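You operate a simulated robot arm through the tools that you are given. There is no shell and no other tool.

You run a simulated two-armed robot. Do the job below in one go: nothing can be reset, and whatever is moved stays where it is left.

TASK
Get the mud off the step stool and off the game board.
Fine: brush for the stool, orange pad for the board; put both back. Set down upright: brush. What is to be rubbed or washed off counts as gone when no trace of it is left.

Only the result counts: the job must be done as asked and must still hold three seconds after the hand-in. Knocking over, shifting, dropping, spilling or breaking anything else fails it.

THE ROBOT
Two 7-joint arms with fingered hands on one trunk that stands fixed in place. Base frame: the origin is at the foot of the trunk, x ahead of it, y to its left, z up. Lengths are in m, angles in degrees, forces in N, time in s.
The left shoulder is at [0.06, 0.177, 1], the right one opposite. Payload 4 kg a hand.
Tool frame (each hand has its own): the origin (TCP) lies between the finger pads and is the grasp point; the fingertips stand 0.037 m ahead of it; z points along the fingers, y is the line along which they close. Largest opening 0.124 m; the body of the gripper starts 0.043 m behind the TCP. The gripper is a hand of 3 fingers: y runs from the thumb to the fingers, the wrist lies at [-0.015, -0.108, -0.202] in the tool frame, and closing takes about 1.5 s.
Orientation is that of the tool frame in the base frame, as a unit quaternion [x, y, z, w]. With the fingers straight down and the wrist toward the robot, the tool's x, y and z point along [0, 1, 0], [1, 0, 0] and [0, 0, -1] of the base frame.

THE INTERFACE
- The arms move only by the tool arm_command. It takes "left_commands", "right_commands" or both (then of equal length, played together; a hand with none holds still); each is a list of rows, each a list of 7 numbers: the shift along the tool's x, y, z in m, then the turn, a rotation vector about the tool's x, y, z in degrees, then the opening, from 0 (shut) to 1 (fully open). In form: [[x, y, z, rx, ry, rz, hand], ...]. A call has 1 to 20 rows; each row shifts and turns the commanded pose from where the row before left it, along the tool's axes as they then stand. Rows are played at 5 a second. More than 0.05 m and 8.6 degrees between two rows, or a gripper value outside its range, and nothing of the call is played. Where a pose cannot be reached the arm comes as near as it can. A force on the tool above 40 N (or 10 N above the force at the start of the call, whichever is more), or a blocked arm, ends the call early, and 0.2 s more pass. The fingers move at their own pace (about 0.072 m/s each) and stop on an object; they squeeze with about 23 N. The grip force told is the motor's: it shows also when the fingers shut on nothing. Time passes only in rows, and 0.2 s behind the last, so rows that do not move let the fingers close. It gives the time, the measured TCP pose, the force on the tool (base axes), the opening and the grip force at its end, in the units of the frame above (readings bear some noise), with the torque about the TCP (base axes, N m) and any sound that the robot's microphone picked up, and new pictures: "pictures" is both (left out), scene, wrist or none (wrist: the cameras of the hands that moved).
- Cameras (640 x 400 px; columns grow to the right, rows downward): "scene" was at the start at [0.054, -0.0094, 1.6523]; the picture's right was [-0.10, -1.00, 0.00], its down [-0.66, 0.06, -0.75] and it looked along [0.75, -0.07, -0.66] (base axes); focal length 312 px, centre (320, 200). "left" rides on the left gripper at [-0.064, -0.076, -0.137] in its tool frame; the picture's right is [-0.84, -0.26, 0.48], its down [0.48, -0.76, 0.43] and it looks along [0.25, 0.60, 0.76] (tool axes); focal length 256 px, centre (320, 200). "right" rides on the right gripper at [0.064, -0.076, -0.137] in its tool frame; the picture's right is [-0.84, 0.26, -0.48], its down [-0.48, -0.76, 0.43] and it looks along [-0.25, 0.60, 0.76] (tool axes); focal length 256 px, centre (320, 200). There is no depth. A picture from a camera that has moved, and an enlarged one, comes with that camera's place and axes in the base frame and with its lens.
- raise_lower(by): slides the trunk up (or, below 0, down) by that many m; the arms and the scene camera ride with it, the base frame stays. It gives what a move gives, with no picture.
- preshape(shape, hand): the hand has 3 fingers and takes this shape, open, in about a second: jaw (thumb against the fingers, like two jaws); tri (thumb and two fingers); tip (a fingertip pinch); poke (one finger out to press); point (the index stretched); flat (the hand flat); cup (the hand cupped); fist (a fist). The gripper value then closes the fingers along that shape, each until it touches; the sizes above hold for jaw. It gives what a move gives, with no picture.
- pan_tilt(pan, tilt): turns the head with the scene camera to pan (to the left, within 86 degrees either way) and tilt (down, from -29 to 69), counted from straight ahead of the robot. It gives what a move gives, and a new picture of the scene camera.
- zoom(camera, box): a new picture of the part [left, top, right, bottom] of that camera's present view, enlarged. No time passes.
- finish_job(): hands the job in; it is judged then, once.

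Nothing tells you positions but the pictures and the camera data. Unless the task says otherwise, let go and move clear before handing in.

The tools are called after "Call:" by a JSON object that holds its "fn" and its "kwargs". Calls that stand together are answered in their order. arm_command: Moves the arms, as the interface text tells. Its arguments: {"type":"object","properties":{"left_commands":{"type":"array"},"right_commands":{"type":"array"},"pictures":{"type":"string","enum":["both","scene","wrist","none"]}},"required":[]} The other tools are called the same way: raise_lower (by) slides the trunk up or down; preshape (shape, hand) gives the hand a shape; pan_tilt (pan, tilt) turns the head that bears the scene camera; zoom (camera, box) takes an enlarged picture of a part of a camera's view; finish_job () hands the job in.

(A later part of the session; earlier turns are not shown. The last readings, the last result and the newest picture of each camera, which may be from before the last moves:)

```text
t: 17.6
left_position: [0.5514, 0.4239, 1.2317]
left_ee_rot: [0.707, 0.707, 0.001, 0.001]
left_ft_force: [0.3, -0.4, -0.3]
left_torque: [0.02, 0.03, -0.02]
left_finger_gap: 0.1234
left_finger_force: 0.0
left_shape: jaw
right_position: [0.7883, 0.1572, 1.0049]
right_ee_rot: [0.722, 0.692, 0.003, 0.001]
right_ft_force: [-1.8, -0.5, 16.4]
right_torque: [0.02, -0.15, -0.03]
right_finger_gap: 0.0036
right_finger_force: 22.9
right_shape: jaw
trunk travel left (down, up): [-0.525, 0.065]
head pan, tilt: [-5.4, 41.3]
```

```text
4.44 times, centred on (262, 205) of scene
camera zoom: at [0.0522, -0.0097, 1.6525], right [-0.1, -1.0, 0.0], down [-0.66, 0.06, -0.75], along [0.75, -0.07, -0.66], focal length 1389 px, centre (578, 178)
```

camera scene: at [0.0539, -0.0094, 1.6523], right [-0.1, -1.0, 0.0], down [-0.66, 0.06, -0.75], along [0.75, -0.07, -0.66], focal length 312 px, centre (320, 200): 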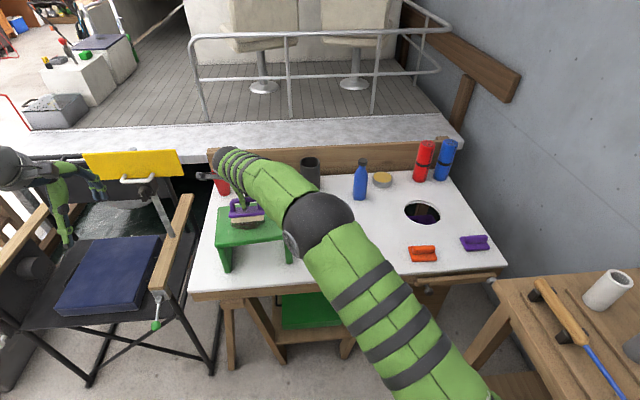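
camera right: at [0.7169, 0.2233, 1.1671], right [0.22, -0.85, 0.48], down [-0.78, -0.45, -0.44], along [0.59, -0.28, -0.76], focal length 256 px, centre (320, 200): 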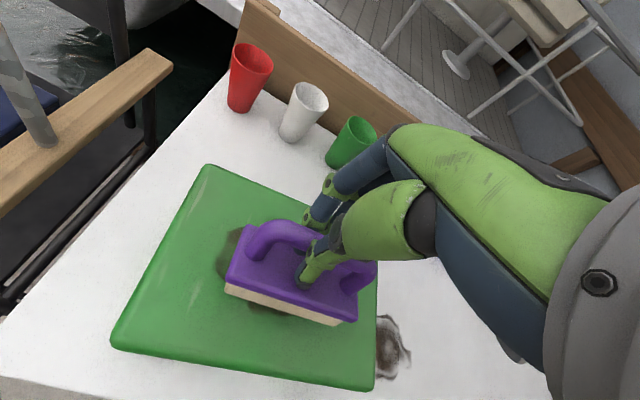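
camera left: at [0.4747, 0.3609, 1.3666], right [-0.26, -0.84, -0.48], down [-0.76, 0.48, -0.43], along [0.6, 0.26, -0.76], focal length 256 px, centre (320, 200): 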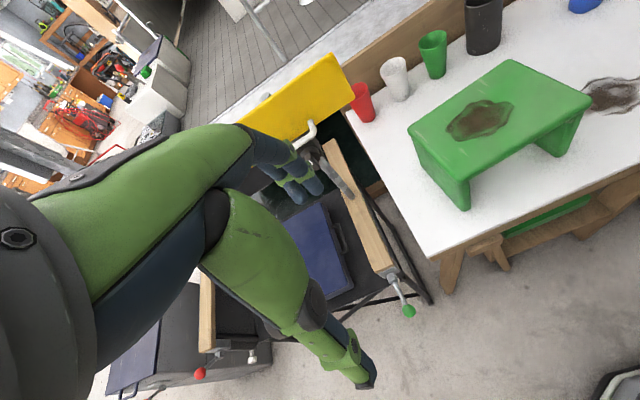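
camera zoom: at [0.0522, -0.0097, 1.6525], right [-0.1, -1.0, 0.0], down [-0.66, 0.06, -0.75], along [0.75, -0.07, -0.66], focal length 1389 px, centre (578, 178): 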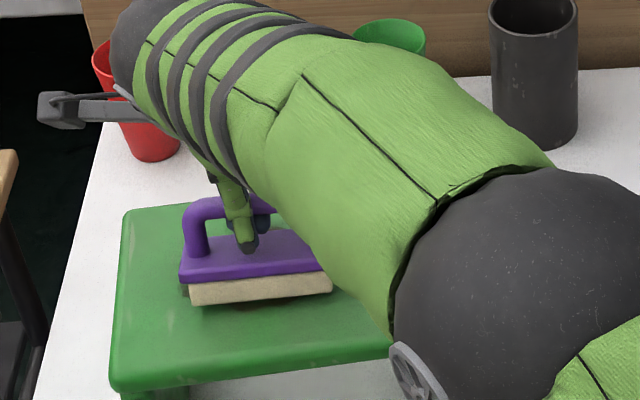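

Contact is at TCP z≈1.005 with 16 N. I'll ease off a little and make the first forward/back sweeps over the mud.

Call:
{"fn": "arm_command", "kwargs": {"right_commands": [[0, 0, -0.0015, 0, 0, 0, 0], [0, 0.01, 0, 0, 0, 0, 0], [0, 0.01, 0, 0, 0, 0, 0], [0, 0.01, 0, 0, 0, 0, 0], [0, 0.008, 0, 0, 0, 0, 0], [0, -0.01, 0, 0, 0, 0, 0], [0, -0.01, 0, 0, 0, 0, 0], [0, -0.01, 0, 0, 0, 0, 0], [0, -0.01, 0, 0, 0, 0, 0], [0, -0.01, 0, 0, 0, 0, 0], [0, -0.01, 0, 0, 0, 0, 0], [0, -0.01, 0, 0, 0, 0, 0], [0, -0.01, 0, 0, 0, 0, 0], [0, -0.008, 0, 0, 0, 0, 0]]}}

Call:
{"fn": "zoom", "kwargs": {"camera": "right", "box": [100, 100, 420, 300]}}

Call:
{"fn": "zoom", "kwargs": {"camera": "scene", "box": [190, 160, 334, 250]}}

```text
t: 20.6
left_position: [0.5517, 0.4252, 1.2312]
left_ee_rot: [0.708, 0.706, 0.0, -0.001]
left_ft_force: [0.1, -0.6, 0.1]
left_torque: [-0.01, -0.02, 0.02]
left_finger_gap: 0.1237
left_finger_force: 0.0
left_shape: jaw
right_position: [0.7395, 0.1585, 1.0028]
right_ee_rot: [0.721, 0.693, 0.0, 0.0]
right_ft_force: [0.7, 0.6, 0.5]
right_torque: [0.07, -0.07, 0.0]
right_finger_gap: 0.0022
right_finger_force: 23.1
right_shape: jaw
trunk travel left (down, up): [-0.525, 0.065]
head pan, tilt: [-5.4, 41.3]
camera scene: at [0.0539, -0.0092, 1.6523], right [-0.1, -1.0, 0.0], down [-0.66, 0.06, -0.75], along [0.75, -0.07, -0.66], focal length 312 px, centre (320, 200)
camera right: at [0.6671, 0.2251, 1.14], right [0.22, -0.85, 0.48], down [-0.78, -0.45, -0.43], along [0.59, -0.28, -0.76], focal length 256 px, centre (320, 200)
```

scene: 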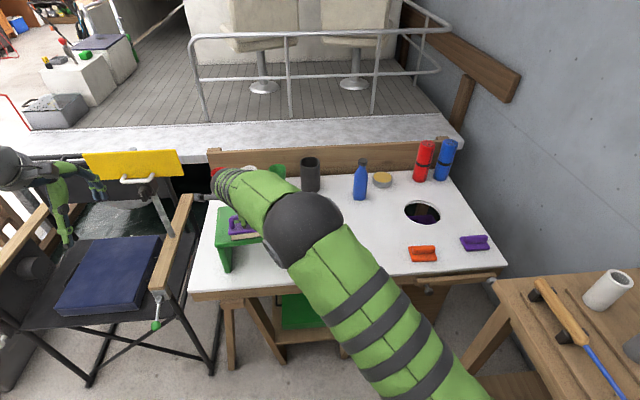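
right: 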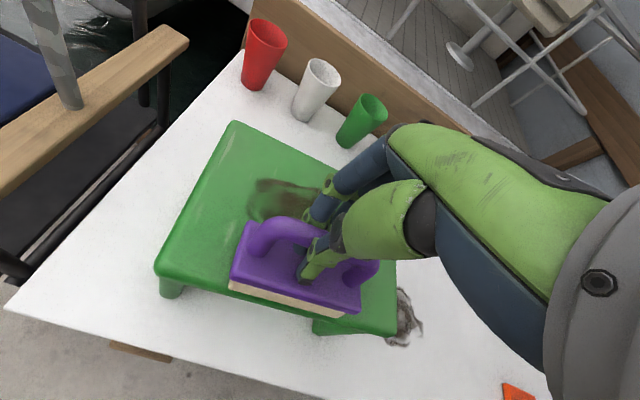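

```text
2.00 times, centred on (260, 200) of right
camera zoom: at [0.6671, 0.2251, 1.14], right [0.22, -0.85, 0.48], down [-0.78, -0.45, -0.43], along [0.59, -0.28, -0.76], focal length 512 px, centre (440, 200)
```

zoom: 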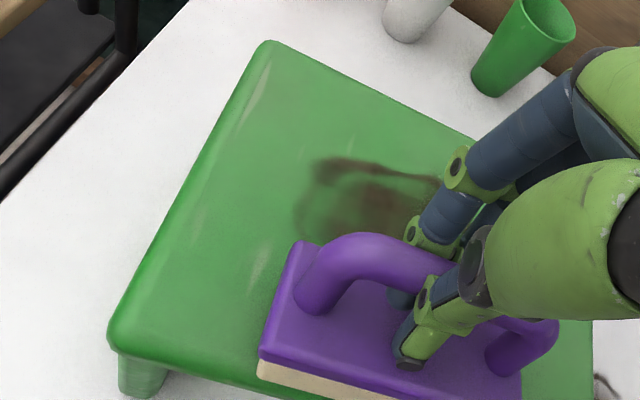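

```text
4.44 times, centred on (262, 205) of scene
camera zoom: at [0.0539, -0.0092, 1.6523], right [-0.1, -1.0, 0.0], down [-0.66, 0.06, -0.75], along [0.75, -0.07, -0.66], focal length 1389 px, centre (578, 178)
```

zoom: 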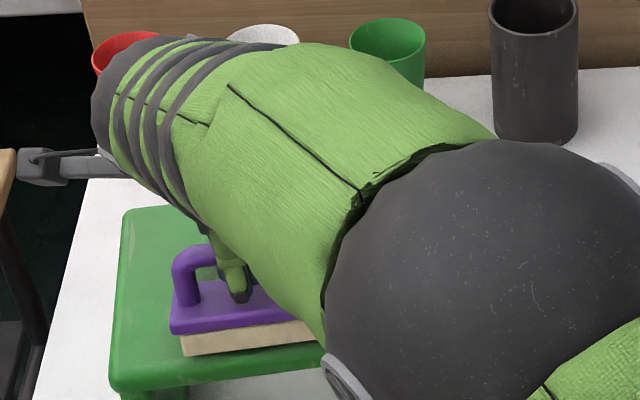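

The mud has faded partly, but contact eased off by the end of the stroke. I'll press a bit more and read the force.

Call:
{"fn": "arm_command", "kwargs": {"right_commands": [[0, 0.005, 0.002, 0, 0, 0, 0], [0, 0, 0, 0, 0, 0, 0]], "pictures": "none"}}

Call:
{"fn": "arm_command", "kwargs": {"right_commands": [[0, 0.005, 0.002, 0, 0, 0, 0], [0, 0, 0, 0, 0, 0, 0]], "pictures": "none"}}

```text
t: 21.2
left_position: [0.5512, 0.4233, 1.2309]
left_ee_rot: [0.707, 0.707, 0.0, 0.0]
left_ft_force: [0.9, 0.0, 0.1]
left_torque: [0.02, 0.02, -0.02]
left_finger_gap: 0.1237
left_finger_force: 0.0
left_shape: jaw
right_position: [0.7451, 0.1587, 1.0032]
right_ee_rot: [0.721, 0.692, 0.001, -0.001]
right_ft_force: [-1.8, 0.5, 11.9]
right_torque: [0.06, -0.08, -0.03]
right_finger_gap: 0.0015
right_finger_force: 22.9
right_shape: jaw
trunk travel left (down, up): [-0.525, 0.065]
head pan, tilt: [-5.4, 41.3]
```

```text
t: 21.8
left_position: [0.5504, 0.4238, 1.232]
left_ee_rot: [0.708, 0.707, 0.0, 0.001]
left_ft_force: [0.1, -0.4, 0.4]
left_torque: [0.03, 0.03, 0.01]
left_finger_gap: 0.124
left_finger_force: 0.0
left_shape: jaw
right_position: [0.7484, 0.1583, 1.0033]
right_ee_rot: [0.721, 0.693, 0.003, 0.0]
right_ft_force: [-1.0, 1.3, 25.2]
right_torque: [0.05, -0.12, -0.03]
right_finger_gap: 0.0008
right_finger_force: 22.7
right_shape: jaw
trunk travel left (down, up): [-0.525, 0.065]
head pan, tilt: [-5.4, 41.3]
```

25 N is more than needed. I'll back off slightly and do another forward/back sweep, shifted to the left.

Call:
{"fn": "arm_command", "kwargs": {"right_commands": [[0, 0, -0.0018, 0, 0, 0, 0], [0.003, 0.01, 0, 0, 0, 0, 0], [0.003, 0.01, 0, 0, 0, 0, 0], [0.003, 0.01, 0, 0, 0, 0, 0], [0.003, 0.01, 0, 0, 0, 0, 0], [0.003, 0.01, 0, 0, 0, 0, 0], [0.003, 0.01, 0, 0, 0, 0, 0], [0.003, 0.01, 0, 0, 0, 0, 0], [0.003, 0.01, 0, 0, 0, 0, 0]], "pictures": "none"}}

```text
t: 23.8
left_position: [0.551, 0.4244, 1.2297]
left_ee_rot: [0.708, 0.707, 0.0, 0.001]
left_ft_force: [0.5, -0.2, 0.1]
left_torque: [0.03, 0.02, 0.01]
left_finger_gap: 0.1236
left_finger_force: 0.0
left_shape: jaw
right_position: [0.825, 0.1767, 1.0012]
right_ee_rot: [0.721, 0.693, 0.0, 0.0]
right_ft_force: [-1.0, 0.3, 2.2]
right_torque: [0.0, 0.1, 0.01]
right_finger_gap: 0.0
right_finger_force: 23.6
right_shape: jaw
right hand out of reach, approached as far as the arm can: row 9
trunk travel left (down, up): [-0.525, 0.065]
head pan, tilt: [-5.4, 41.3]
```

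The arm hit its reach limit at the far left corner. I'll look at the grip and the mud.

Call:
{"fn": "arm_command", "kwargs": {"right_commands": [[-0.005, -0.03, -0.01, 0, 0, 0, 0], [0, -0.03, -0.02, 0, 0, 0, 0], [0, -0.02, -0.03, 0, 0, 0, 0], [0, 0, 0, 0, 0, 0, 0]]}}

Call:
{"fn": "zoom", "kwargs": {"camera": "right", "box": [100, 100, 420, 300]}}

Call:
{"fn": "zoom", "kwargs": {"camera": "scene", "box": [190, 160, 334, 250]}}

```text
t: 24.8
left_position: [0.5528, 0.4259, 1.23]
left_ee_rot: [0.707, 0.707, 0.0, 0.0]
left_ft_force: [0.2, 0.3, -0.5]
left_torque: [-0.01, 0.0, -0.03]
left_finger_gap: 0.1236
left_finger_force: 0.2
left_shape: jaw
right_position: [0.743, 0.1757, 1.0608]
right_ee_rot: [0.721, 0.692, -0.001, -0.001]
right_ft_force: [-0.3, -0.3, -0.9]
right_torque: [0.01, 0.0, 0.01]
right_finger_gap: 0.0
right_finger_force: 22.7
right_shape: jaw
trunk travel left (down, up): [-0.525, 0.065]
head pan, tilt: [-5.4, 41.3]
camera scene: at [0.0547, -0.0091, 1.6522], right [-0.1, -1.0, 0.0], down [-0.66, 0.06, -0.75], along [0.75, -0.07, -0.66], focal length 312 px, centre (320, 200)
camera right: at [0.6722, 0.2418, 1.1971], right [0.22, -0.85, 0.48], down [-0.78, -0.45, -0.43], along [0.59, -0.28, -0.76], focal length 256 px, centre (320, 200)
```

scene: 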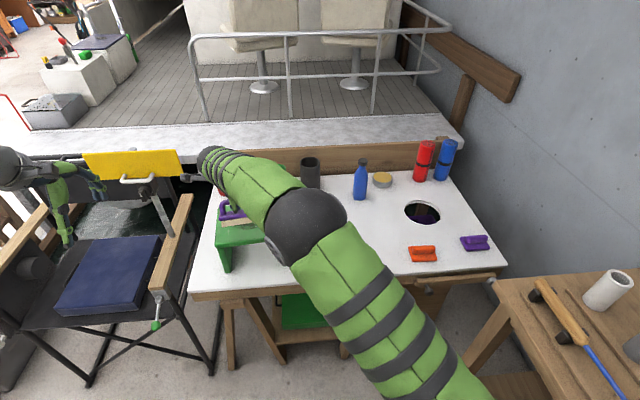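
right: 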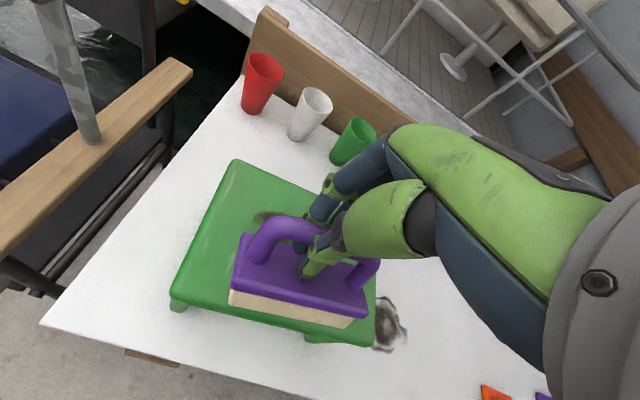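

```text
2.00 times, centred on (260, 200) of right
camera zoom: at [0.6722, 0.2418, 1.1971], right [0.22, -0.85, 0.48], down [-0.78, -0.45, -0.43], along [0.59, -0.28, -0.76], focal length 512 px, centre (440, 200)
```

zoom: 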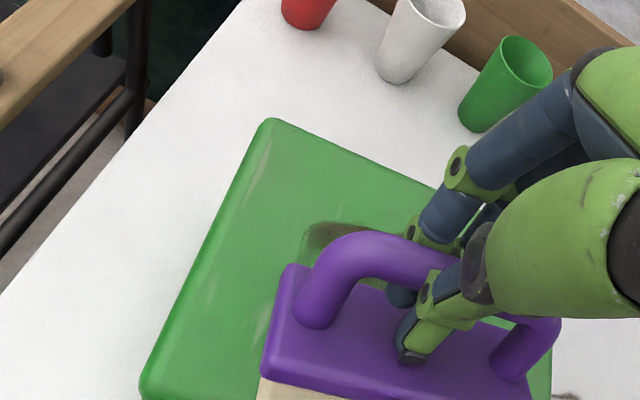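

```text
4.44 times, centred on (262, 205) of scene
camera zoom: at [0.0547, -0.0091, 1.6522], right [-0.1, -1.0, 0.0], down [-0.66, 0.06, -0.75], along [0.75, -0.07, -0.66], focal length 1389 px, centre (578, 178)
```

zoom: 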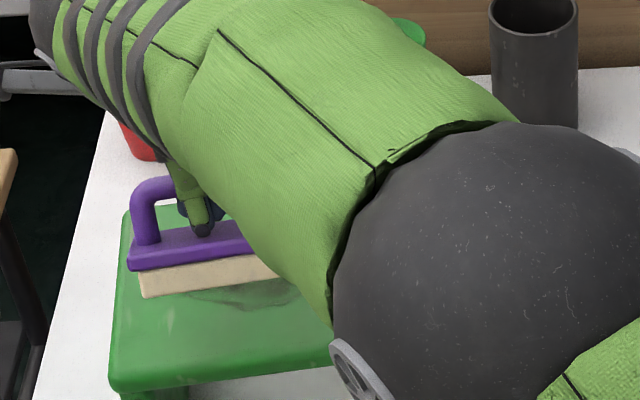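

The grip is sound and the mud is lighter. I'll raise the trunk for more reach, then draw the hand back to see what is left.

Call:
{"fn": "raise_lower", "kwargs": {"by": 0.06}}

Call:
{"fn": "arm_command", "kwargs": {"right_commands": [[-0.03, -0.03, 0, 0, 0, 0, 0], [-0.03, -0.04, 0, 0, 0, 0, 0], [-0.03, -0.04, 0, 0, 0, 0, 0], [0, 0, 0, 0, 0, 0, 0]]}}

Call:
{"fn": "zoom", "kwargs": {"camera": "right", "box": [180, 100, 420, 250]}}

Call:
{"fn": "zoom", "kwargs": {"camera": "scene", "box": [190, 160, 334, 250]}}

```text
t: 25.8
left_position: [0.5516, 0.424, 1.2902]
left_ee_rot: [0.707, 0.707, 0.0, 0.0]
left_ft_force: [-0.1, -0.5, 0.5]
left_torque: [0.01, 0.0, 0.02]
left_finger_gap: 0.1236
left_finger_force: 0.1
left_shape: jaw
right_position: [0.7441, 0.1759, 1.1214]
right_ee_rot: [0.721, 0.693, 0.0, 0.0]
right_ft_force: [-0.2, -0.6, -1.4]
right_torque: [0.0, -0.04, -0.01]
right_finger_gap: 0.0003
right_finger_force: 22.9
right_shape: jaw
trunk travel left (down, up): [-0.585, 0.005]
head pan, tilt: [-5.4, 41.3]
```

```text
t: 26.8
left_position: [0.554, 0.4246, 1.2886]
left_ee_rot: [0.707, 0.707, -0.001, -0.001]
left_ft_force: [-0.3, 0.0, -1.0]
left_torque: [0.01, -0.04, 0.01]
left_finger_gap: 0.1239
left_finger_force: 0.0
left_shape: jaw
right_position: [0.6314, 0.09, 1.1213]
right_ee_rot: [0.721, 0.693, 0.0, 0.0]
right_ft_force: [-0.3, 0.7, -0.8]
right_torque: [-0.01, 0.01, -0.01]
right_finger_gap: 0.0
right_finger_force: 23.2
right_shape: jaw
trunk travel left (down, up): [-0.585, 0.005]
head pan, tilt: [-5.4, 41.3]
camera scene: at [0.0553, -0.0088, 1.7122], right [-0.1, -1.0, 0.0], down [-0.66, 0.06, -0.75], along [0.75, -0.07, -0.66], focal length 312 px, centre (320, 200)
camera right: at [0.559, 0.1561, 1.257], right [0.22, -0.85, 0.48], down [-0.78, -0.45, -0.43], along [0.59, -0.28, -0.76], focal length 256 px, centre (320, 200)
```

scene: 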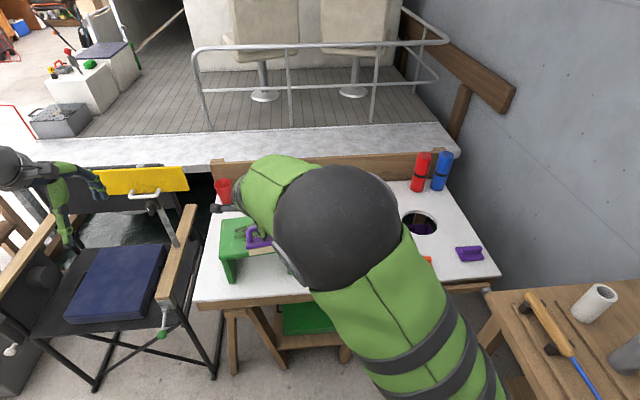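
right: 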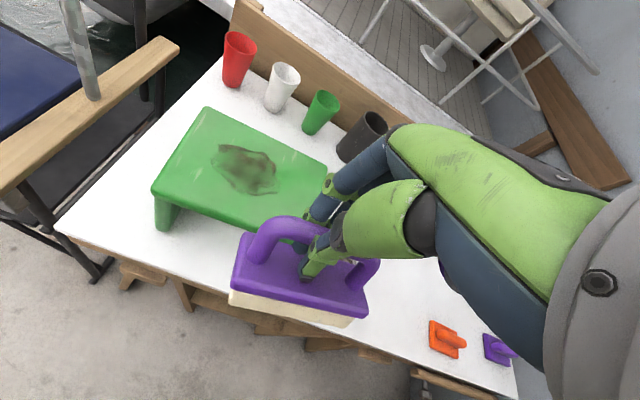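

```text
2.67 times, centred on (300, 175) of right
camera zoom: at [0.559, 0.1561, 1.257], right [0.22, -0.85, 0.48], down [-0.78, -0.45, -0.43], along [0.59, -0.28, -0.76], focal length 683 px, centre (373, 267)
```

zoom: 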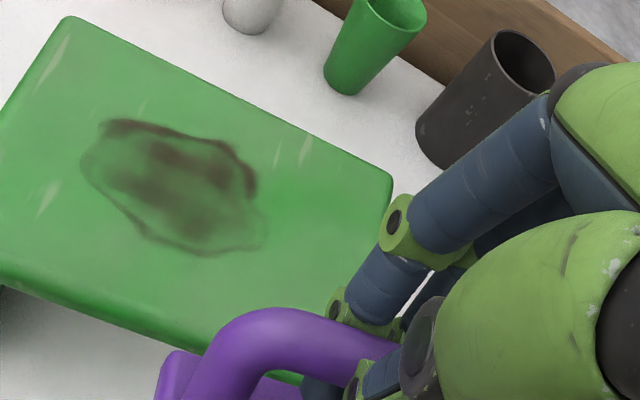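

```text
4.44 times, centred on (262, 205) of scene
camera zoom: at [0.0553, -0.0088, 1.7122], right [-0.1, -1.0, 0.0], down [-0.66, 0.06, -0.75], along [0.75, -0.07, -0.66], focal length 1389 px, centre (578, 178)
```

zoom: 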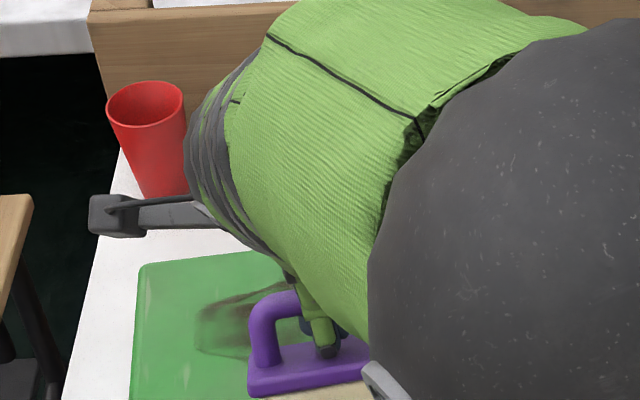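

The mud is fading evenly, with the far edge darkest. It spans x 0.755–0.845, y 0.10–0.215. I'll go back down and keep scrubbing.

Call:
{"fn": "arm_command", "kwargs": {"right_commands": [[0.023, 0.043, 0, 0, 0, 0, 0], [0.023, 0.044, 0, 0, 0, 0, 0], [0.024, 0.044, 0.01, 0, 0, 0, 0], [0, 0, 0.04, 0, 0, 0, 0], [0, 0, 0.04, 0, 0, 0, 0], [0, 0, 0.02, 0, 0, 0, 0], [0, 0, 0.008, 0, 0, 0, 0], [0, 0, 0, 0, 0, 0, 0]], "pictures": "none"}}

Call:
{"fn": "arm_command", "kwargs": {"right_commands": [[0, 0, 0.002, 0, 0, 0, 0], [0, 0, 0, 0, 0, 0, 0]], "pictures": "none"}}

```text
refused: row 3 steps farther than a row can; nothing moved
```

```text
t: 27.4
left_position: [0.5518, 0.4247, 1.2906]
left_ee_rot: [0.707, 0.707, 0.0, 0.001]
left_ft_force: [-0.1, 0.2, -0.2]
left_torque: [0.0, 0.02, 0.06]
left_finger_gap: 0.1235
left_finger_force: 0.0
left_shape: jaw
right_position: [0.6291, 0.0893, 1.1191]
right_ee_rot: [0.722, 0.692, 0.0, -0.001]
right_ft_force: [-0.1, -0.1, -0.9]
right_torque: [-0.01, -0.01, 0.02]
right_finger_gap: 0.0001
right_finger_force: 23.2
right_shape: jaw
trunk travel left (down, up): [-0.585, 0.005]
head pan, tilt: [-5.4, 41.3]
```

The step was too long for one row, so nothing moved sideways. I'll repeat it with smaller steps.

Call:
{"fn": "arm_command", "kwargs": {"right_commands": [[0.018, 0.033, 0, 0, 0, 0, 0], [0.018, 0.033, 0, 0, 0, 0, 0], [0.018, 0.033, 0, 0, 0, 0, 0], [0.017, 0.033, 0, 0, 0, 0, 0], [0, 0, 0.04, 0, 0, 0, 0], [0, 0, 0.04, 0, 0, 0, 0], [0, 0, 0.02, 0, 0, 0, 0], [0, 0, 0.012, 0, 0, 0, 0], [0, 0, 0.005, 0, 0, 0, 0], [0, 0, 0, 0, 0, 0, 0]], "pictures": "none"}}

```text
t: 29.6
left_position: [0.552, 0.4247, 1.2912]
left_ee_rot: [0.707, 0.707, -0.001, 0.0]
left_ft_force: [-0.3, -0.5, 0.2]
left_torque: [-0.01, -0.02, -0.04]
left_finger_gap: 0.1236
left_finger_force: 0.1
left_shape: jaw
right_position: [0.7658, 0.1547, 1.0035]
right_ee_rot: [0.721, 0.693, 0.001, -0.001]
right_ft_force: [0.3, -1.0, 4.9]
right_torque: [0.06, -0.03, -0.01]
right_finger_gap: 0.0001
right_finger_force: 22.8
right_shape: jaw
trunk travel left (down, up): [-0.585, 0.005]
head pan, tilt: [-5.4, 41.3]
```

Contact again at 4.9 N. I'll press 1.5 mm more and scrub forward and back.

Call:
{"fn": "arm_command", "kwargs": {"right_commands": [[0, 0, 0.0015, 0, 0, 0, 0], [0, 0.012, 0, 0, 0, 0, 0], [0, 0.012, 0, 0, 0, 0, 0], [0, 0.012, 0, 0, 0, 0, 0], [0, 0.012, 0, 0, 0, 0, 0], [0, 0.012, 0, 0, 0, 0, 0], [0, 0.01, 0, 0, 0, 0, 0], [0, -0.012, 0, 0, 0, 0, 0], [0, -0.012, 0, 0, 0, 0, 0], [0, -0.012, 0, 0, 0, 0, 0], [0, -0.012, 0, 0, 0, 0, 0], [0, -0.012, 0, 0, 0, 0, 0], [0, -0.012, 0, 0, 0, 0, 0]], "pictures": "wrist"}}

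Call:
{"fn": "zoom", "kwargs": {"camera": "right", "box": [180, 120, 420, 270]}}

```text
t: 32.4
left_position: [0.5516, 0.4251, 1.2897]
left_ee_rot: [0.707, 0.707, 0.0, 0.0]
left_ft_force: [-0.1, 0.4, 0.1]
left_torque: [0.01, -0.01, 0.01]
left_finger_gap: 0.1236
left_finger_force: 0.1
left_shape: jaw
right_position: [0.7633, 0.1553, 0.9999]
right_ee_rot: [0.721, 0.693, -0.001, -0.001]
right_ft_force: [1.3, -0.7, -1.0]
right_torque: [0.03, 0.01, 0.01]
right_finger_gap: 0.0013
right_finger_force: 22.7
right_shape: jaw
trunk travel left (down, up): [-0.585, 0.005]
head pan, tilt: [-5.4, 41.3]
camera right: at [0.6907, 0.2222, 1.1367], right [0.22, -0.85, 0.48], down [-0.78, -0.45, -0.43], along [0.59, -0.28, -0.76], focal length 256 px, centre (320, 200)
```

right: 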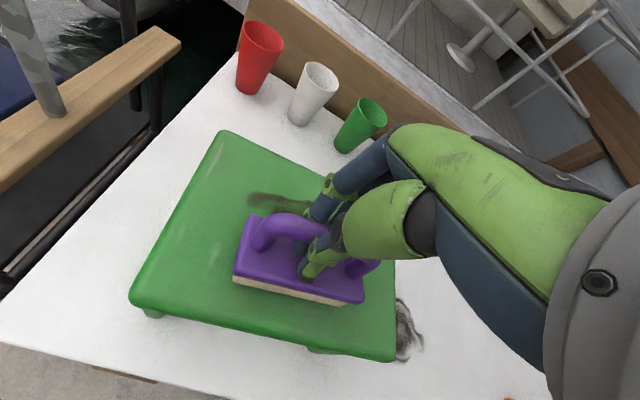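

```text
2.67 times, centred on (300, 195) of right
camera zoom: at [0.6907, 0.2222, 1.1367], right [0.22, -0.85, 0.48], down [-0.78, -0.45, -0.43], along [0.59, -0.28, -0.76], focal length 683 px, centre (373, 213)
```

zoom: 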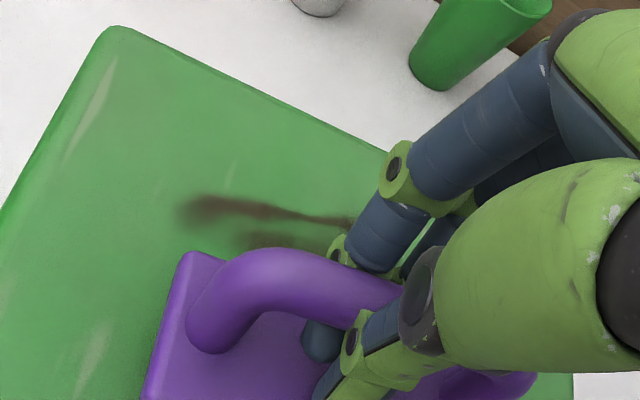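

Good progress; mostly the far strip is left. Contact was lost again, so I'll press down 2.5 mm and scrub further.

Call:
{"fn": "arm_command", "kwargs": {"right_commands": [[0, 0, 0.0025, 0, 0, 0, 0], [0, 0, 0, 0, 0, 0, 0]], "pictures": "none"}}

```text
t: 33.0
left_position: [0.5515, 0.4235, 1.2912]
left_ee_rot: [0.707, 0.707, 0.0, -0.001]
left_ft_force: [-0.5, 0.0, 0.0]
left_torque: [0.02, 0.02, -0.02]
left_finger_gap: 0.1235
left_finger_force: 0.1
left_shape: jaw
right_position: [0.7619, 0.1561, 0.9993]
right_ee_rot: [0.721, 0.693, 0.001, 0.0]
right_ft_force: [-1.2, -1.8, 6.6]
right_torque: [0.02, -0.03, 0.01]
right_finger_gap: 0.0014
right_finger_force: 22.9
right_shape: jaw
trunk travel left (down, up): [-0.585, 0.005]
head pan, tilt: [-5.4, 41.3]
```

Call:
{"fn": "arm_command", "kwargs": {"right_commands": [[0, 0.012, 0.001, 0, 0, 0, 0], [0, 0.012, 0, 0, 0, 0, 0], [0, 0.012, 0, 0, 0, 0, 0], [0, 0.012, 0.0005, 0, 0, 0, 0], [0, 0.012, 0, 0, 0, 0, 0], [0, 0.012, 0.0005, 0, 0, 0, 0], [0, 0, 0, 0, 0, 0, 0]], "pictures": "none"}}

```text
t: 34.6
left_position: [0.5486, 0.4239, 1.2914]
left_ee_rot: [0.707, 0.707, 0.001, 0.0]
left_ft_force: [-0.5, 0.2, -0.3]
left_torque: [0.03, 0.0, -0.02]
left_finger_gap: 0.1236
left_finger_force: 0.1
left_shape: jaw
right_position: [0.8325, 0.1526, 0.9999]
right_ee_rot: [0.721, 0.693, 0.003, 0.001]
right_ft_force: [-8.2, 0.3, 31.4]
right_torque: [0.15, 0.14, 0.04]
right_finger_gap: 0.0007
right_finger_force: 22.6
right_shape: jaw
trunk travel left (down, up): [-0.585, 0.005]
head pan, tilt: [-5.4, 41.3]
```

31 N is too much at the far edge. I'll ease off and scrub sideways along the far strip.

Call:
{"fn": "arm_command", "kwargs": {"right_commands": [[0, 0, -0.003, 0, 0, 0, 0], [0.01, 0, 0, 0, 0, 0, 0], [0.01, 0, 0, 0, 0, 0, 0], [0.008, 0, 0, 0, 0, 0, 0], [-0.01, 0, 0, 0, 0, 0, 0], [-0.01, 0, 0, 0, 0, 0, 0], [-0.01, 0, 0, 0, 0, 0, 0], [-0.01, 0, 0, 0, 0, 0, 0], [-0.01, 0, 0, 0, 0, 0, 0], [0, 0, 0, 0, 0, 0, 0]], "pictures": "none"}}

```text
t: 36.8
left_position: [0.5518, 0.4239, 1.2908]
left_ee_rot: [0.707, 0.707, 0.0, 0.0]
left_ft_force: [-0.5, -0.1, 0.6]
left_torque: [0.04, 0.0, -0.03]
left_finger_gap: 0.1237
left_finger_force: 0.1
left_shape: jaw
right_position: [0.8266, 0.1268, 0.9991]
right_ee_rot: [0.721, 0.693, 0.0, 0.0]
right_ft_force: [0.9, 0.3, -1.5]
right_torque: [0.03, 0.01, 0.01]
right_finger_gap: 0.0018
right_finger_force: 23.4
right_shape: jaw
right hand out of reach, approached as far as the arm can: row 3, 4
trunk travel left (down, up): [-0.585, 0.005]
head pan, tilt: [-5.4, 41.3]
```

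Call:
{"fn": "arm_command", "kwargs": {"right_commands": [[0, 0, 0.002, 0, 0, 0, 0], [0, 0, 0, 0, 0, 0, 0]], "pictures": "none"}}

```text
t: 37.4
left_position: [0.5508, 0.4241, 1.2904]
left_ee_rot: [0.707, 0.707, 0.0, 0.0]
left_ft_force: [-1.0, -0.2, -0.2]
left_torque: [0.01, 0.0, -0.01]
left_finger_gap: 0.1234
left_finger_force: 0.0
left_shape: jaw
right_position: [0.8259, 0.1274, 0.9977]
right_ee_rot: [0.722, 0.692, 0.001, 0.0]
right_ft_force: [-0.6, -0.2, 5.1]
right_torque: [0.04, -0.05, -0.01]
right_finger_gap: 0.0018
right_finger_force: 22.8
right_shape: jaw
trunk travel left (down, up): [-0.585, 0.005]
head pan, tilt: [-5.4, 41.3]
```

Call:
{"fn": "arm_command", "kwargs": {"right_commands": [[0, 0.006, 0.001, 0, 0, 0, 0], [0, 0.006, 0, 0, 0, 0, 0], [0, -0.012, 0, 0, 0, 0, 0], [0, -0.012, 0.0003, 0, 0, 0, 0], [0, -0.012, 0.0003, 0, 0, 0, 0], [0, -0.012, 0.0003, 0, 0, 0, 0], [0, -0.012, 0.0003, 0, 0, 0, 0], [0, -0.01, 0, 0, 0, 0, 0]], "pictures": "wrist"}}

Call:
{"fn": "zoom", "kwargs": {"camera": "right", "box": [180, 120, 420, 270]}}

```text
t: 39.2
left_position: [0.5509, 0.4246, 1.2906]
left_ee_rot: [0.707, 0.707, 0.0, 0.001]
left_ft_force: [0.6, 0.6, -0.3]
left_torque: [0.02, 0.0, -0.01]
left_finger_gap: 0.1237
left_finger_force: 0.1
left_shape: jaw
right_position: [0.7698, 0.1298, 0.9965]
right_ee_rot: [0.721, 0.693, 0.0, 0.0]
right_ft_force: [2.1, 0.8, 10.2]
right_torque: [0.08, -0.25, -0.01]
right_finger_gap: 0.002
right_finger_force: 23.1
right_shape: jaw
trunk travel left (down, up): [-0.585, 0.005]
head pan, tilt: [-5.4, 41.3]
camera right: at [0.696, 0.1955, 1.1322], right [0.22, -0.85, 0.48], down [-0.78, -0.45, -0.44], along [0.59, -0.28, -0.76], focal length 256 px, centre (320, 200)
```

right: 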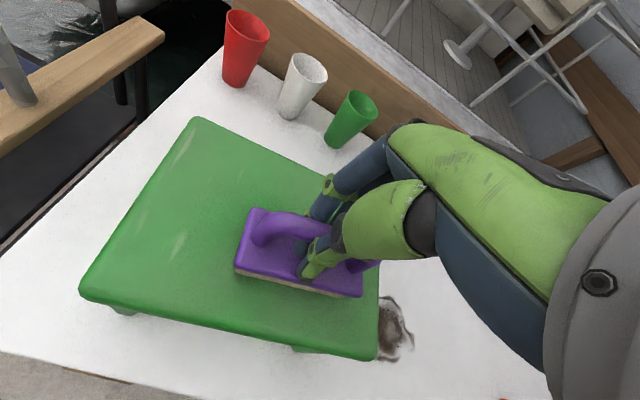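

```text
2.67 times, centred on (300, 195) of right
camera zoom: at [0.696, 0.1955, 1.1322], right [0.22, -0.85, 0.48], down [-0.78, -0.45, -0.44], along [0.59, -0.28, -0.76], focal length 683 px, centre (373, 213)
```

zoom: 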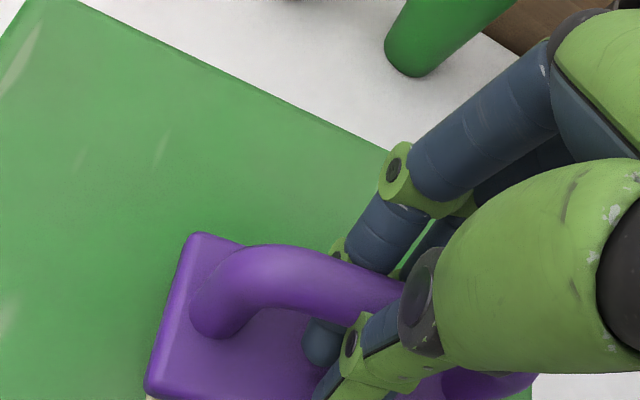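

The visible stool surface now looks clean. I'll lift away and inspect the part under the brush.

Call:
{"fn": "arm_command", "kwargs": {"right_commands": [[0, 0, -0.03, 0, 0, 0, 0], [0, 0, -0.045, 0, 0, 0, 0], [-0.02, -0.03, -0.03, 0, 0, 0, 0], [-0.02, -0.04, 0, 0, 0, 0, 0], [-0.02, -0.04, 0, 0, 0, 0, 0], [0, -0.03, 0, 0, 0, 0, 0], [0, 0, 0, 0, 0, 0, 0]]}}

Call:
{"fn": "zoom", "kwargs": {"camera": "right", "box": [140, 80, 380, 230]}}

Call:
{"fn": "zoom", "kwargs": {"camera": "scene", "box": [190, 190, 350, 290]}}

```text
t: 40.8
left_position: [0.553, 0.4234, 1.2903]
left_ee_rot: [0.707, 0.707, 0.0, 0.0]
left_ft_force: [-1.3, -0.1, 0.8]
left_torque: [0.01, 0.0, -0.03]
left_finger_gap: 0.1238
left_finger_force: 0.1
left_shape: jaw
right_position: [0.6246, 0.0742, 1.0997]
right_ee_rot: [0.721, 0.693, 0.001, 0.0]
right_ft_force: [-0.2, -0.4, -1.8]
right_torque: [-0.01, 0.02, -0.03]
right_finger_gap: 0.0025
right_finger_force: 22.6
right_shape: jaw
trunk travel left (down, up): [-0.585, 0.005]
head pan, tilt: [-5.4, 41.3]
camera scene: at [0.0546, -0.0097, 1.7123], right [-0.1, -1.0, 0.0], down [-0.66, 0.06, -0.75], along [0.75, -0.07, -0.66], focal length 312 px, centre (320, 200)
camera right: at [0.5528, 0.1408, 1.2365], right [0.22, -0.85, 0.48], down [-0.78, -0.45, -0.43], along [0.59, -0.28, -0.76], focal length 256 px, centre (320, 200)
```

scene: 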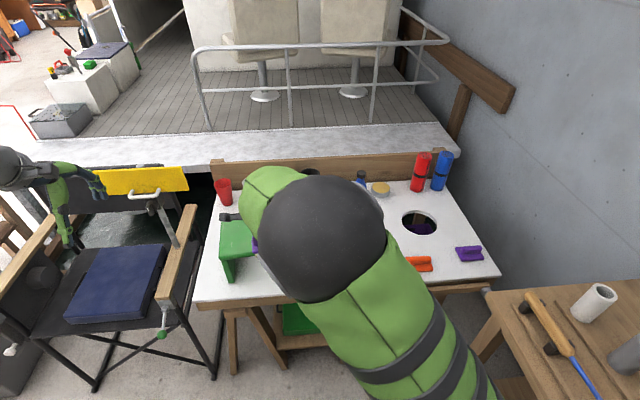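
right: 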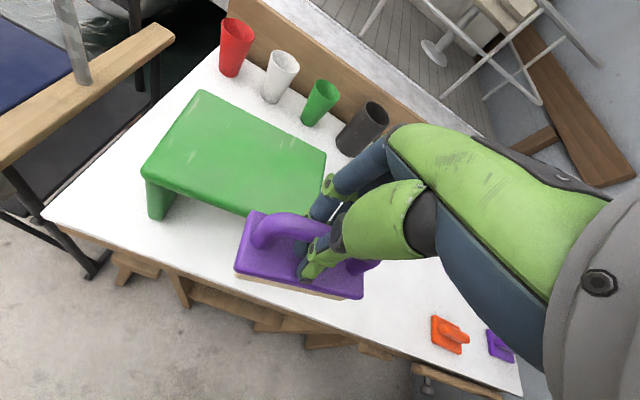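

```text
2.67 times, centred on (260, 155) of right
camera zoom: at [0.5528, 0.1408, 1.2365], right [0.22, -0.85, 0.48], down [-0.78, -0.45, -0.43], along [0.59, -0.28, -0.76], focal length 683 px, centre (480, 320)
```

zoom: 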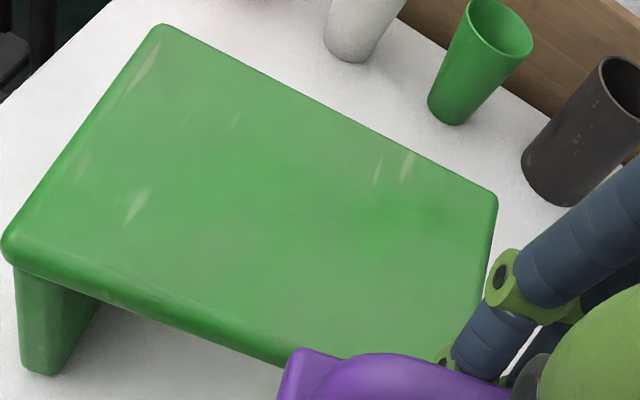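

```text
4.00 times, centred on (270, 240) of scene
camera zoom: at [0.0546, -0.0097, 1.7123], right [-0.1, -1.0, 0.0], down [-0.66, 0.06, -0.75], along [0.75, -0.07, -0.66], focal length 1250 px, centre (520, 40)
```

zoom: 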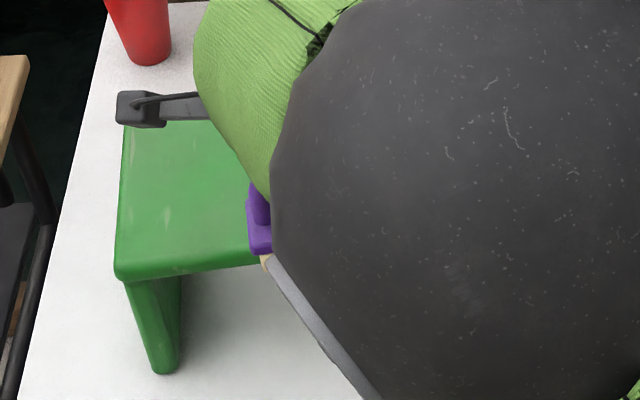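

Call:
{"fn": "zoom", "kwargs": {"camera": "right", "box": [170, 100, 290, 175]}}

Call:
{"fn": "zoom", "kwargs": {"camera": "right", "box": [220, 120, 340, 195]}}

```text
5.33 times, centred on (230, 138) of right
camera zoom: at [0.5528, 0.1408, 1.2365], right [0.22, -0.85, 0.48], down [-0.78, -0.45, -0.43], along [0.59, -0.28, -0.76], focal length 1365 px, centre (800, 533)
```

zoom: 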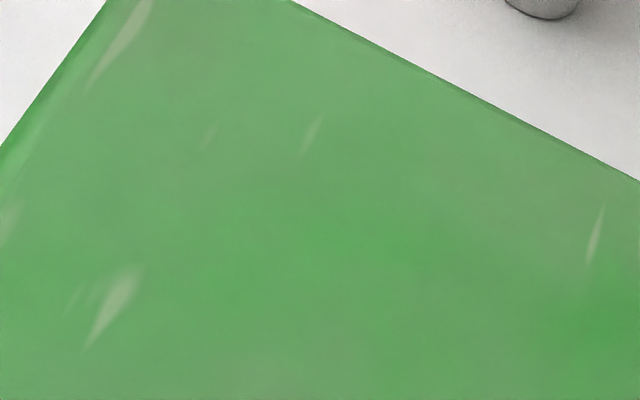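

```text
5.33 times, centred on (280, 158) of right
camera zoom: at [0.5528, 0.1408, 1.2365], right [0.22, -0.85, 0.48], down [-0.78, -0.45, -0.43], along [0.59, -0.28, -0.76], focal length 1365 px, centre (533, 427)
```

zoom: 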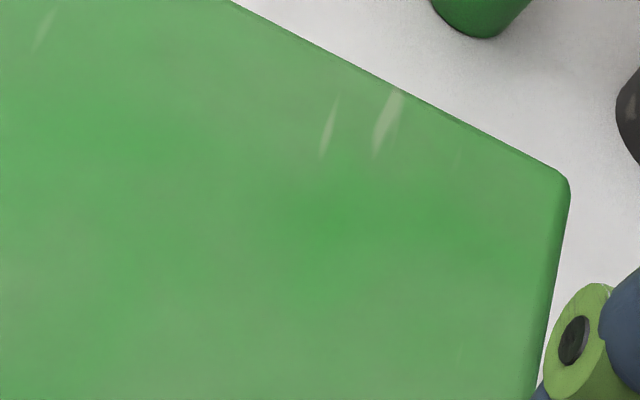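

The stool looks clean. To be safe against faint traces I'll make one more light pass over the whole area.

Call:
{"fn": "arm_command", "kwargs": {"right_commands": [[0.0229, 0.0341, 0, 0, 0, 0, 0], [0.0229, 0.0341, 0, 0, 0, 0, 0], [0.0229, 0.0341, 0, 0, 0, 0, 0], [0.0229, 0.0341, 0, 0, 0, 0, 0], [0, 0, 0.04, 0, 0, 0, 0], [0, 0, 0.04, 0, 0, 0, 0], [0, 0, 0.016, 0, 0, 0, 0], [0, 0, 0.006, 0, 0, 0, 0], [0, 0, 0.002, 0, 0, 0, 0], [0, 0, 0, 0, 0, 0, 0]], "pictures": "none"}}

```text
t: 43.0
left_position: [0.5511, 0.4231, 1.2902]
left_ee_rot: [0.707, 0.707, 0.001, 0.0]
left_ft_force: [-0.9, -0.1, 0.9]
left_torque: [0.02, -0.02, -0.02]
left_finger_gap: 0.1235
left_finger_force: 0.0
left_shape: jaw
right_position: [0.7659, 0.1601, 0.9967]
right_ee_rot: [0.72, 0.694, 0.001, -0.001]
right_ft_force: [-0.7, -0.9, 2.7]
right_torque: [0.01, -0.06, 0.01]
right_finger_gap: 0.0019
right_finger_force: 22.7
right_shape: jaw
trunk travel left (down, up): [-0.585, 0.005]
head pan, tilt: [-5.4, 41.3]
```

Call:
{"fn": "arm_command", "kwargs": {"right_commands": [[0, 0, 0.001, 0, 0, 0, 0], [0.002, 0.011, 0.0002, 0, 0, 0, 0], [0.002, 0.011, 0.0002, 0, 0, 0, 0], [0.002, 0.011, 0.0002, 0, 0, 0, 0], [0.002, 0.011, 0.0002, 0, 0, 0, 0], [0.002, 0.011, 0.0002, 0, 0, 0, 0], [-0.01, 0.005, 0, 0, 0, 0, 0], [-0.01, 0, 0, 0, 0, 0, 0], [-0.01, 0, 0, 0, 0, 0, 0], [-0.01, 0, 0, 0, 0, 0, 0], [0, -0.011, 0.0002, 0, 0, 0, 0], [0, -0.011, 0.0002, 0, 0, 0, 0], [0, -0.011, 0.0002, 0, 0, 0, 0], [0, -0.011, 0.0002, 0, 0, 0, 0], [0, -0.011, 0.0002, 0, 0, 0, 0], [0, -0.011, 0, 0, 0, 0, 0]], "pictures": "none"}}

```text
t: 46.4
left_position: [0.5513, 0.4228, 1.2906]
left_ee_rot: [0.707, 0.707, 0.001, 0.0]
left_ft_force: [-1.0, -0.7, -0.8]
left_torque: [-0.02, -0.05, -0.03]
left_finger_gap: 0.1238
left_finger_force: 0.0
left_shape: jaw
right_position: [0.7579, 0.1304, 0.9943]
right_ee_rot: [0.721, 0.693, 0.001, 0.0]
right_ft_force: [6.0, 0.4, 13.6]
right_torque: [0.07, -0.23, 0.04]
right_finger_gap: 0.0019
right_finger_force: 22.8
right_shape: jaw
trunk travel left (down, up): [-0.585, 0.005]
head pan, tilt: [-5.4, 41.3]
```

The stool's extra pass is done. Now I'll lift and carry the brush back over its original spot.

Call:
{"fn": "arm_command", "kwargs": {"right_commands": [[0, 0, -0.03, 0, 0, 0, 0], [0, 0, -0.045, 0, 0, 0, 0], [0, 0, -0.045, 0, 0, 0, 0], [-0.0439, 0, 0, 0, 0, 0, 0], [-0.0439, 0, 0, 0, 0, 0, 0], [-0.0439, 0, 0, 0, 0, 0, 0], [-0.0439, 0, 0, 0, 0, 0, 0], [-0.0439, 0, 0, 0, 0, 0, 0], [-0.0439, 0, 0, 0, 0, 0, 0], [-0.0439, 0, 0, 0, 0, 0, 0], [-0.0439, 0, 0, 0, 0, 0, 0], [-0.0439, 0, 0, 0, 0, 0, 0], [-0.0439, 0, 0, 0, 0, 0, 0], [0, 0, 0.04, 0, 0, 0, 0], [0, 0, 0.04, 0, 0, 0, 0], [0, 0, 0.04, 0, 0, 0, 0], [0, 0, 0.04, 0, 0, 0, 0], [0, 0, 0, 0, 0, 0, 0]]}}

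Call:
{"fn": "zoom", "kwargs": {"camera": "scene", "box": [190, 200, 350, 300]}}

Call:
{"fn": "zoom", "kwargs": {"camera": "scene", "box": [350, 210, 446, 270]}}

Call:
{"fn": "zoom", "kwargs": {"camera": "right", "box": [160, 170, 400, 320]}}

```text
t: 50.2
left_position: [0.5518, 0.423, 1.2907]
left_ee_rot: [0.707, 0.707, 0.0, 0.0]
left_ft_force: [-0.6, 0.0, 0.0]
left_torque: [0.0, 0.03, -0.04]
left_finger_gap: 0.1236
left_finger_force: 0.0
left_shape: jaw
right_position: [0.7402, -0.309, 0.9528]
right_ee_rot: [0.721, 0.693, 0.0, 0.0]
right_ft_force: [1.4, 0.1, -1.6]
right_torque: [0.02, 0.0, 0.01]
right_finger_gap: 0.0019
right_finger_force: 23.2
right_shape: jaw
trunk travel left (down, up): [-0.585, 0.005]
head pan, tilt: [-5.4, 41.3]
camera scene: at [0.0537, -0.0092, 1.7123], right [-0.1, -1.0, 0.0], down [-0.66, 0.06, -0.75], along [0.75, -0.07, -0.66], focal length 312 px, centre (320, 200)
camera right: at [0.6683, -0.2416, 1.0894], right [0.22, -0.85, 0.48], down [-0.78, -0.45, -0.44], along [0.59, -0.28, -0.76], focal length 256 px, centre (320, 200)
```

scene: 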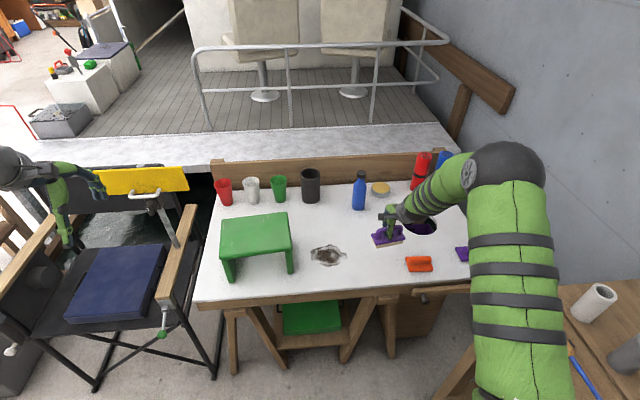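
right: 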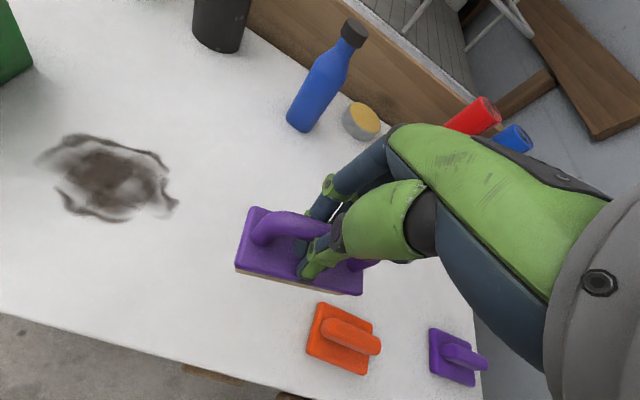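

```text
4.00 times, centred on (270, 250) of scene
camera zoom: at [0.0537, -0.0092, 1.7123], right [-0.1, -1.0, 0.0], down [-0.66, 0.06, -0.75], along [0.75, -0.07, -0.66], focal length 1250 px, centre (520, 0)
```

zoom: 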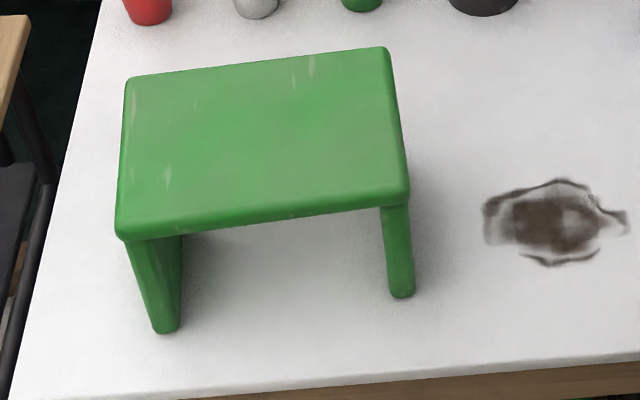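

```text
6.67 times, centred on (398, 240) of scene
camera zoom: at [0.0537, -0.0092, 1.7123], right [-0.1, -1.0, 0.0], down [-0.66, 0.06, -0.75], along [0.75, -0.07, -0.66], focal length 2083 px, centre (-200, -67)
```

zoom: 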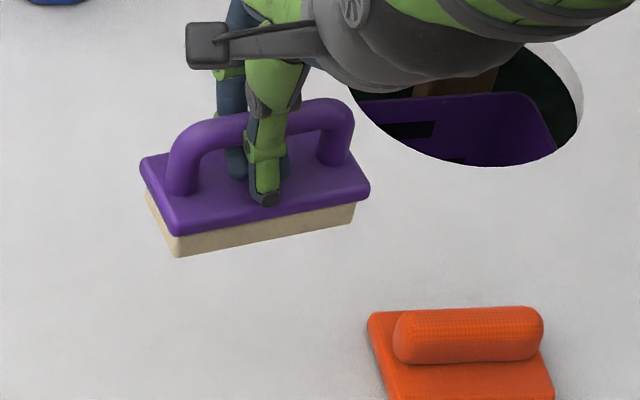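

```text
2.67 times, centred on (280, 245) of right
camera zoom: at [0.6683, -0.2416, 1.0894], right [0.22, -0.85, 0.48], down [-0.78, -0.45, -0.44], along [0.59, -0.28, -0.76], focal length 683 px, centre (427, 80)
```

zoom: 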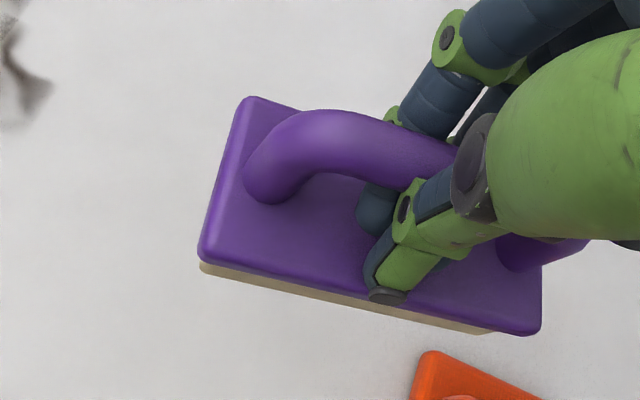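

The stool is clean. The brush has yawed about 11° counter-clockwise in the grip, so I'll turn the wrist to realign it and lower partway.

Call:
{"fn": "arm_command", "kwargs": {"right_commands": [[0, 0, 0.01, 0, 0, 5.4, 0], [0, 0, 0.02, 0, 0, 5.4, 0], [-0.004, -0.008, 0.02, 0, 0, 0, 0], [0, 0, 0, 0, 0, 0, 0]]}}

Call:
{"fn": "zoom", "kwargs": {"camera": "scene", "box": [350, 210, 446, 270]}}

Call:
{"fn": "zoom", "kwargs": {"camera": "right", "box": [160, 170, 400, 320]}}

```text
t: 51.2
left_position: [0.5522, 0.4239, 1.29]
left_ee_rot: [0.707, 0.707, 0.0, 0.0]
left_ft_force: [0.8, -0.6, 0.7]
left_torque: [0.0, 0.01, -0.03]
left_finger_gap: 0.1232
left_finger_force: 0.0
left_shape: jaw
right_position: [0.7312, -0.3092, 0.9045]
right_ee_rot: [0.783, 0.622, 0.0, 0.0]
right_ft_force: [0.2, 0.0, -1.4]
right_torque: [-0.01, 0.01, -0.01]
right_finger_gap: 0.0021
right_finger_force: 23.2
right_shape: jaw
trunk travel left (down, up): [-0.585, 0.005]
head pan, tilt: [-5.4, 41.3]
camera scene: at [0.0542, -0.0091, 1.7123], right [-0.1, -1.0, 0.0], down [-0.66, 0.06, -0.75], along [0.75, -0.07, -0.66], focal length 312 px, centre (320, 200)
camera right: at [0.6737, -0.2307, 1.0399], right [0.06, -0.87, 0.48], down [-0.85, -0.3, -0.43], along [0.52, -0.38, -0.76], focal length 256 px, centre (320, 200)
```

scene: 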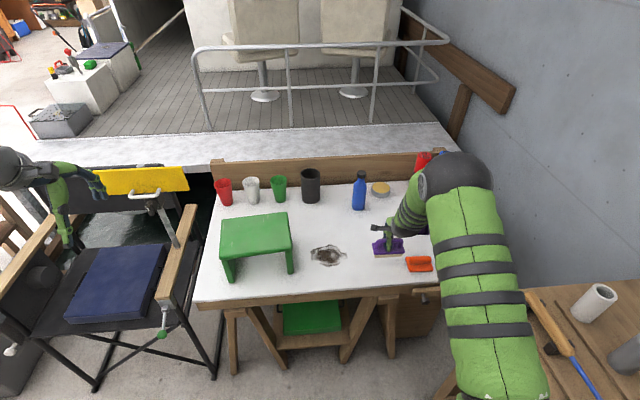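
right: 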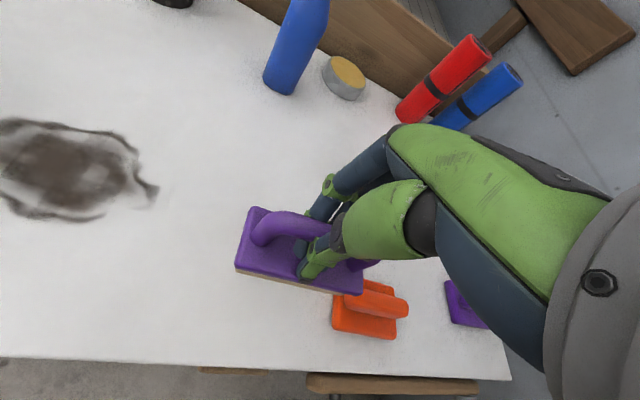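

```text
6.67 times, centred on (398, 240) of scene
camera zoom: at [0.0542, -0.0091, 1.7123], right [-0.1, -1.0, 0.0], down [-0.66, 0.06, -0.75], along [0.75, -0.07, -0.66], focal length 2083 px, centre (-200, -67)
```

zoom: 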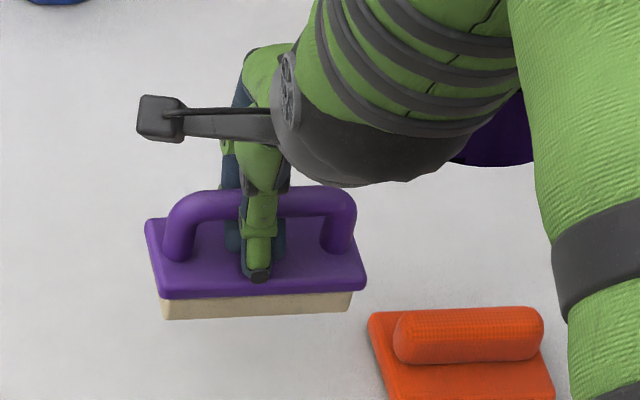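

```text
2.67 times, centred on (280, 245) of right
camera zoom: at [0.6737, -0.2307, 1.0399], right [0.06, -0.87, 0.48], down [-0.85, -0.3, -0.43], along [0.52, -0.38, -0.76], focal length 683 px, centre (427, 80)
```

zoom: 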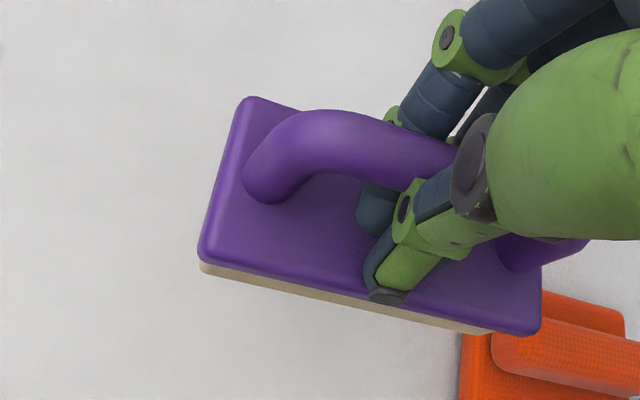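

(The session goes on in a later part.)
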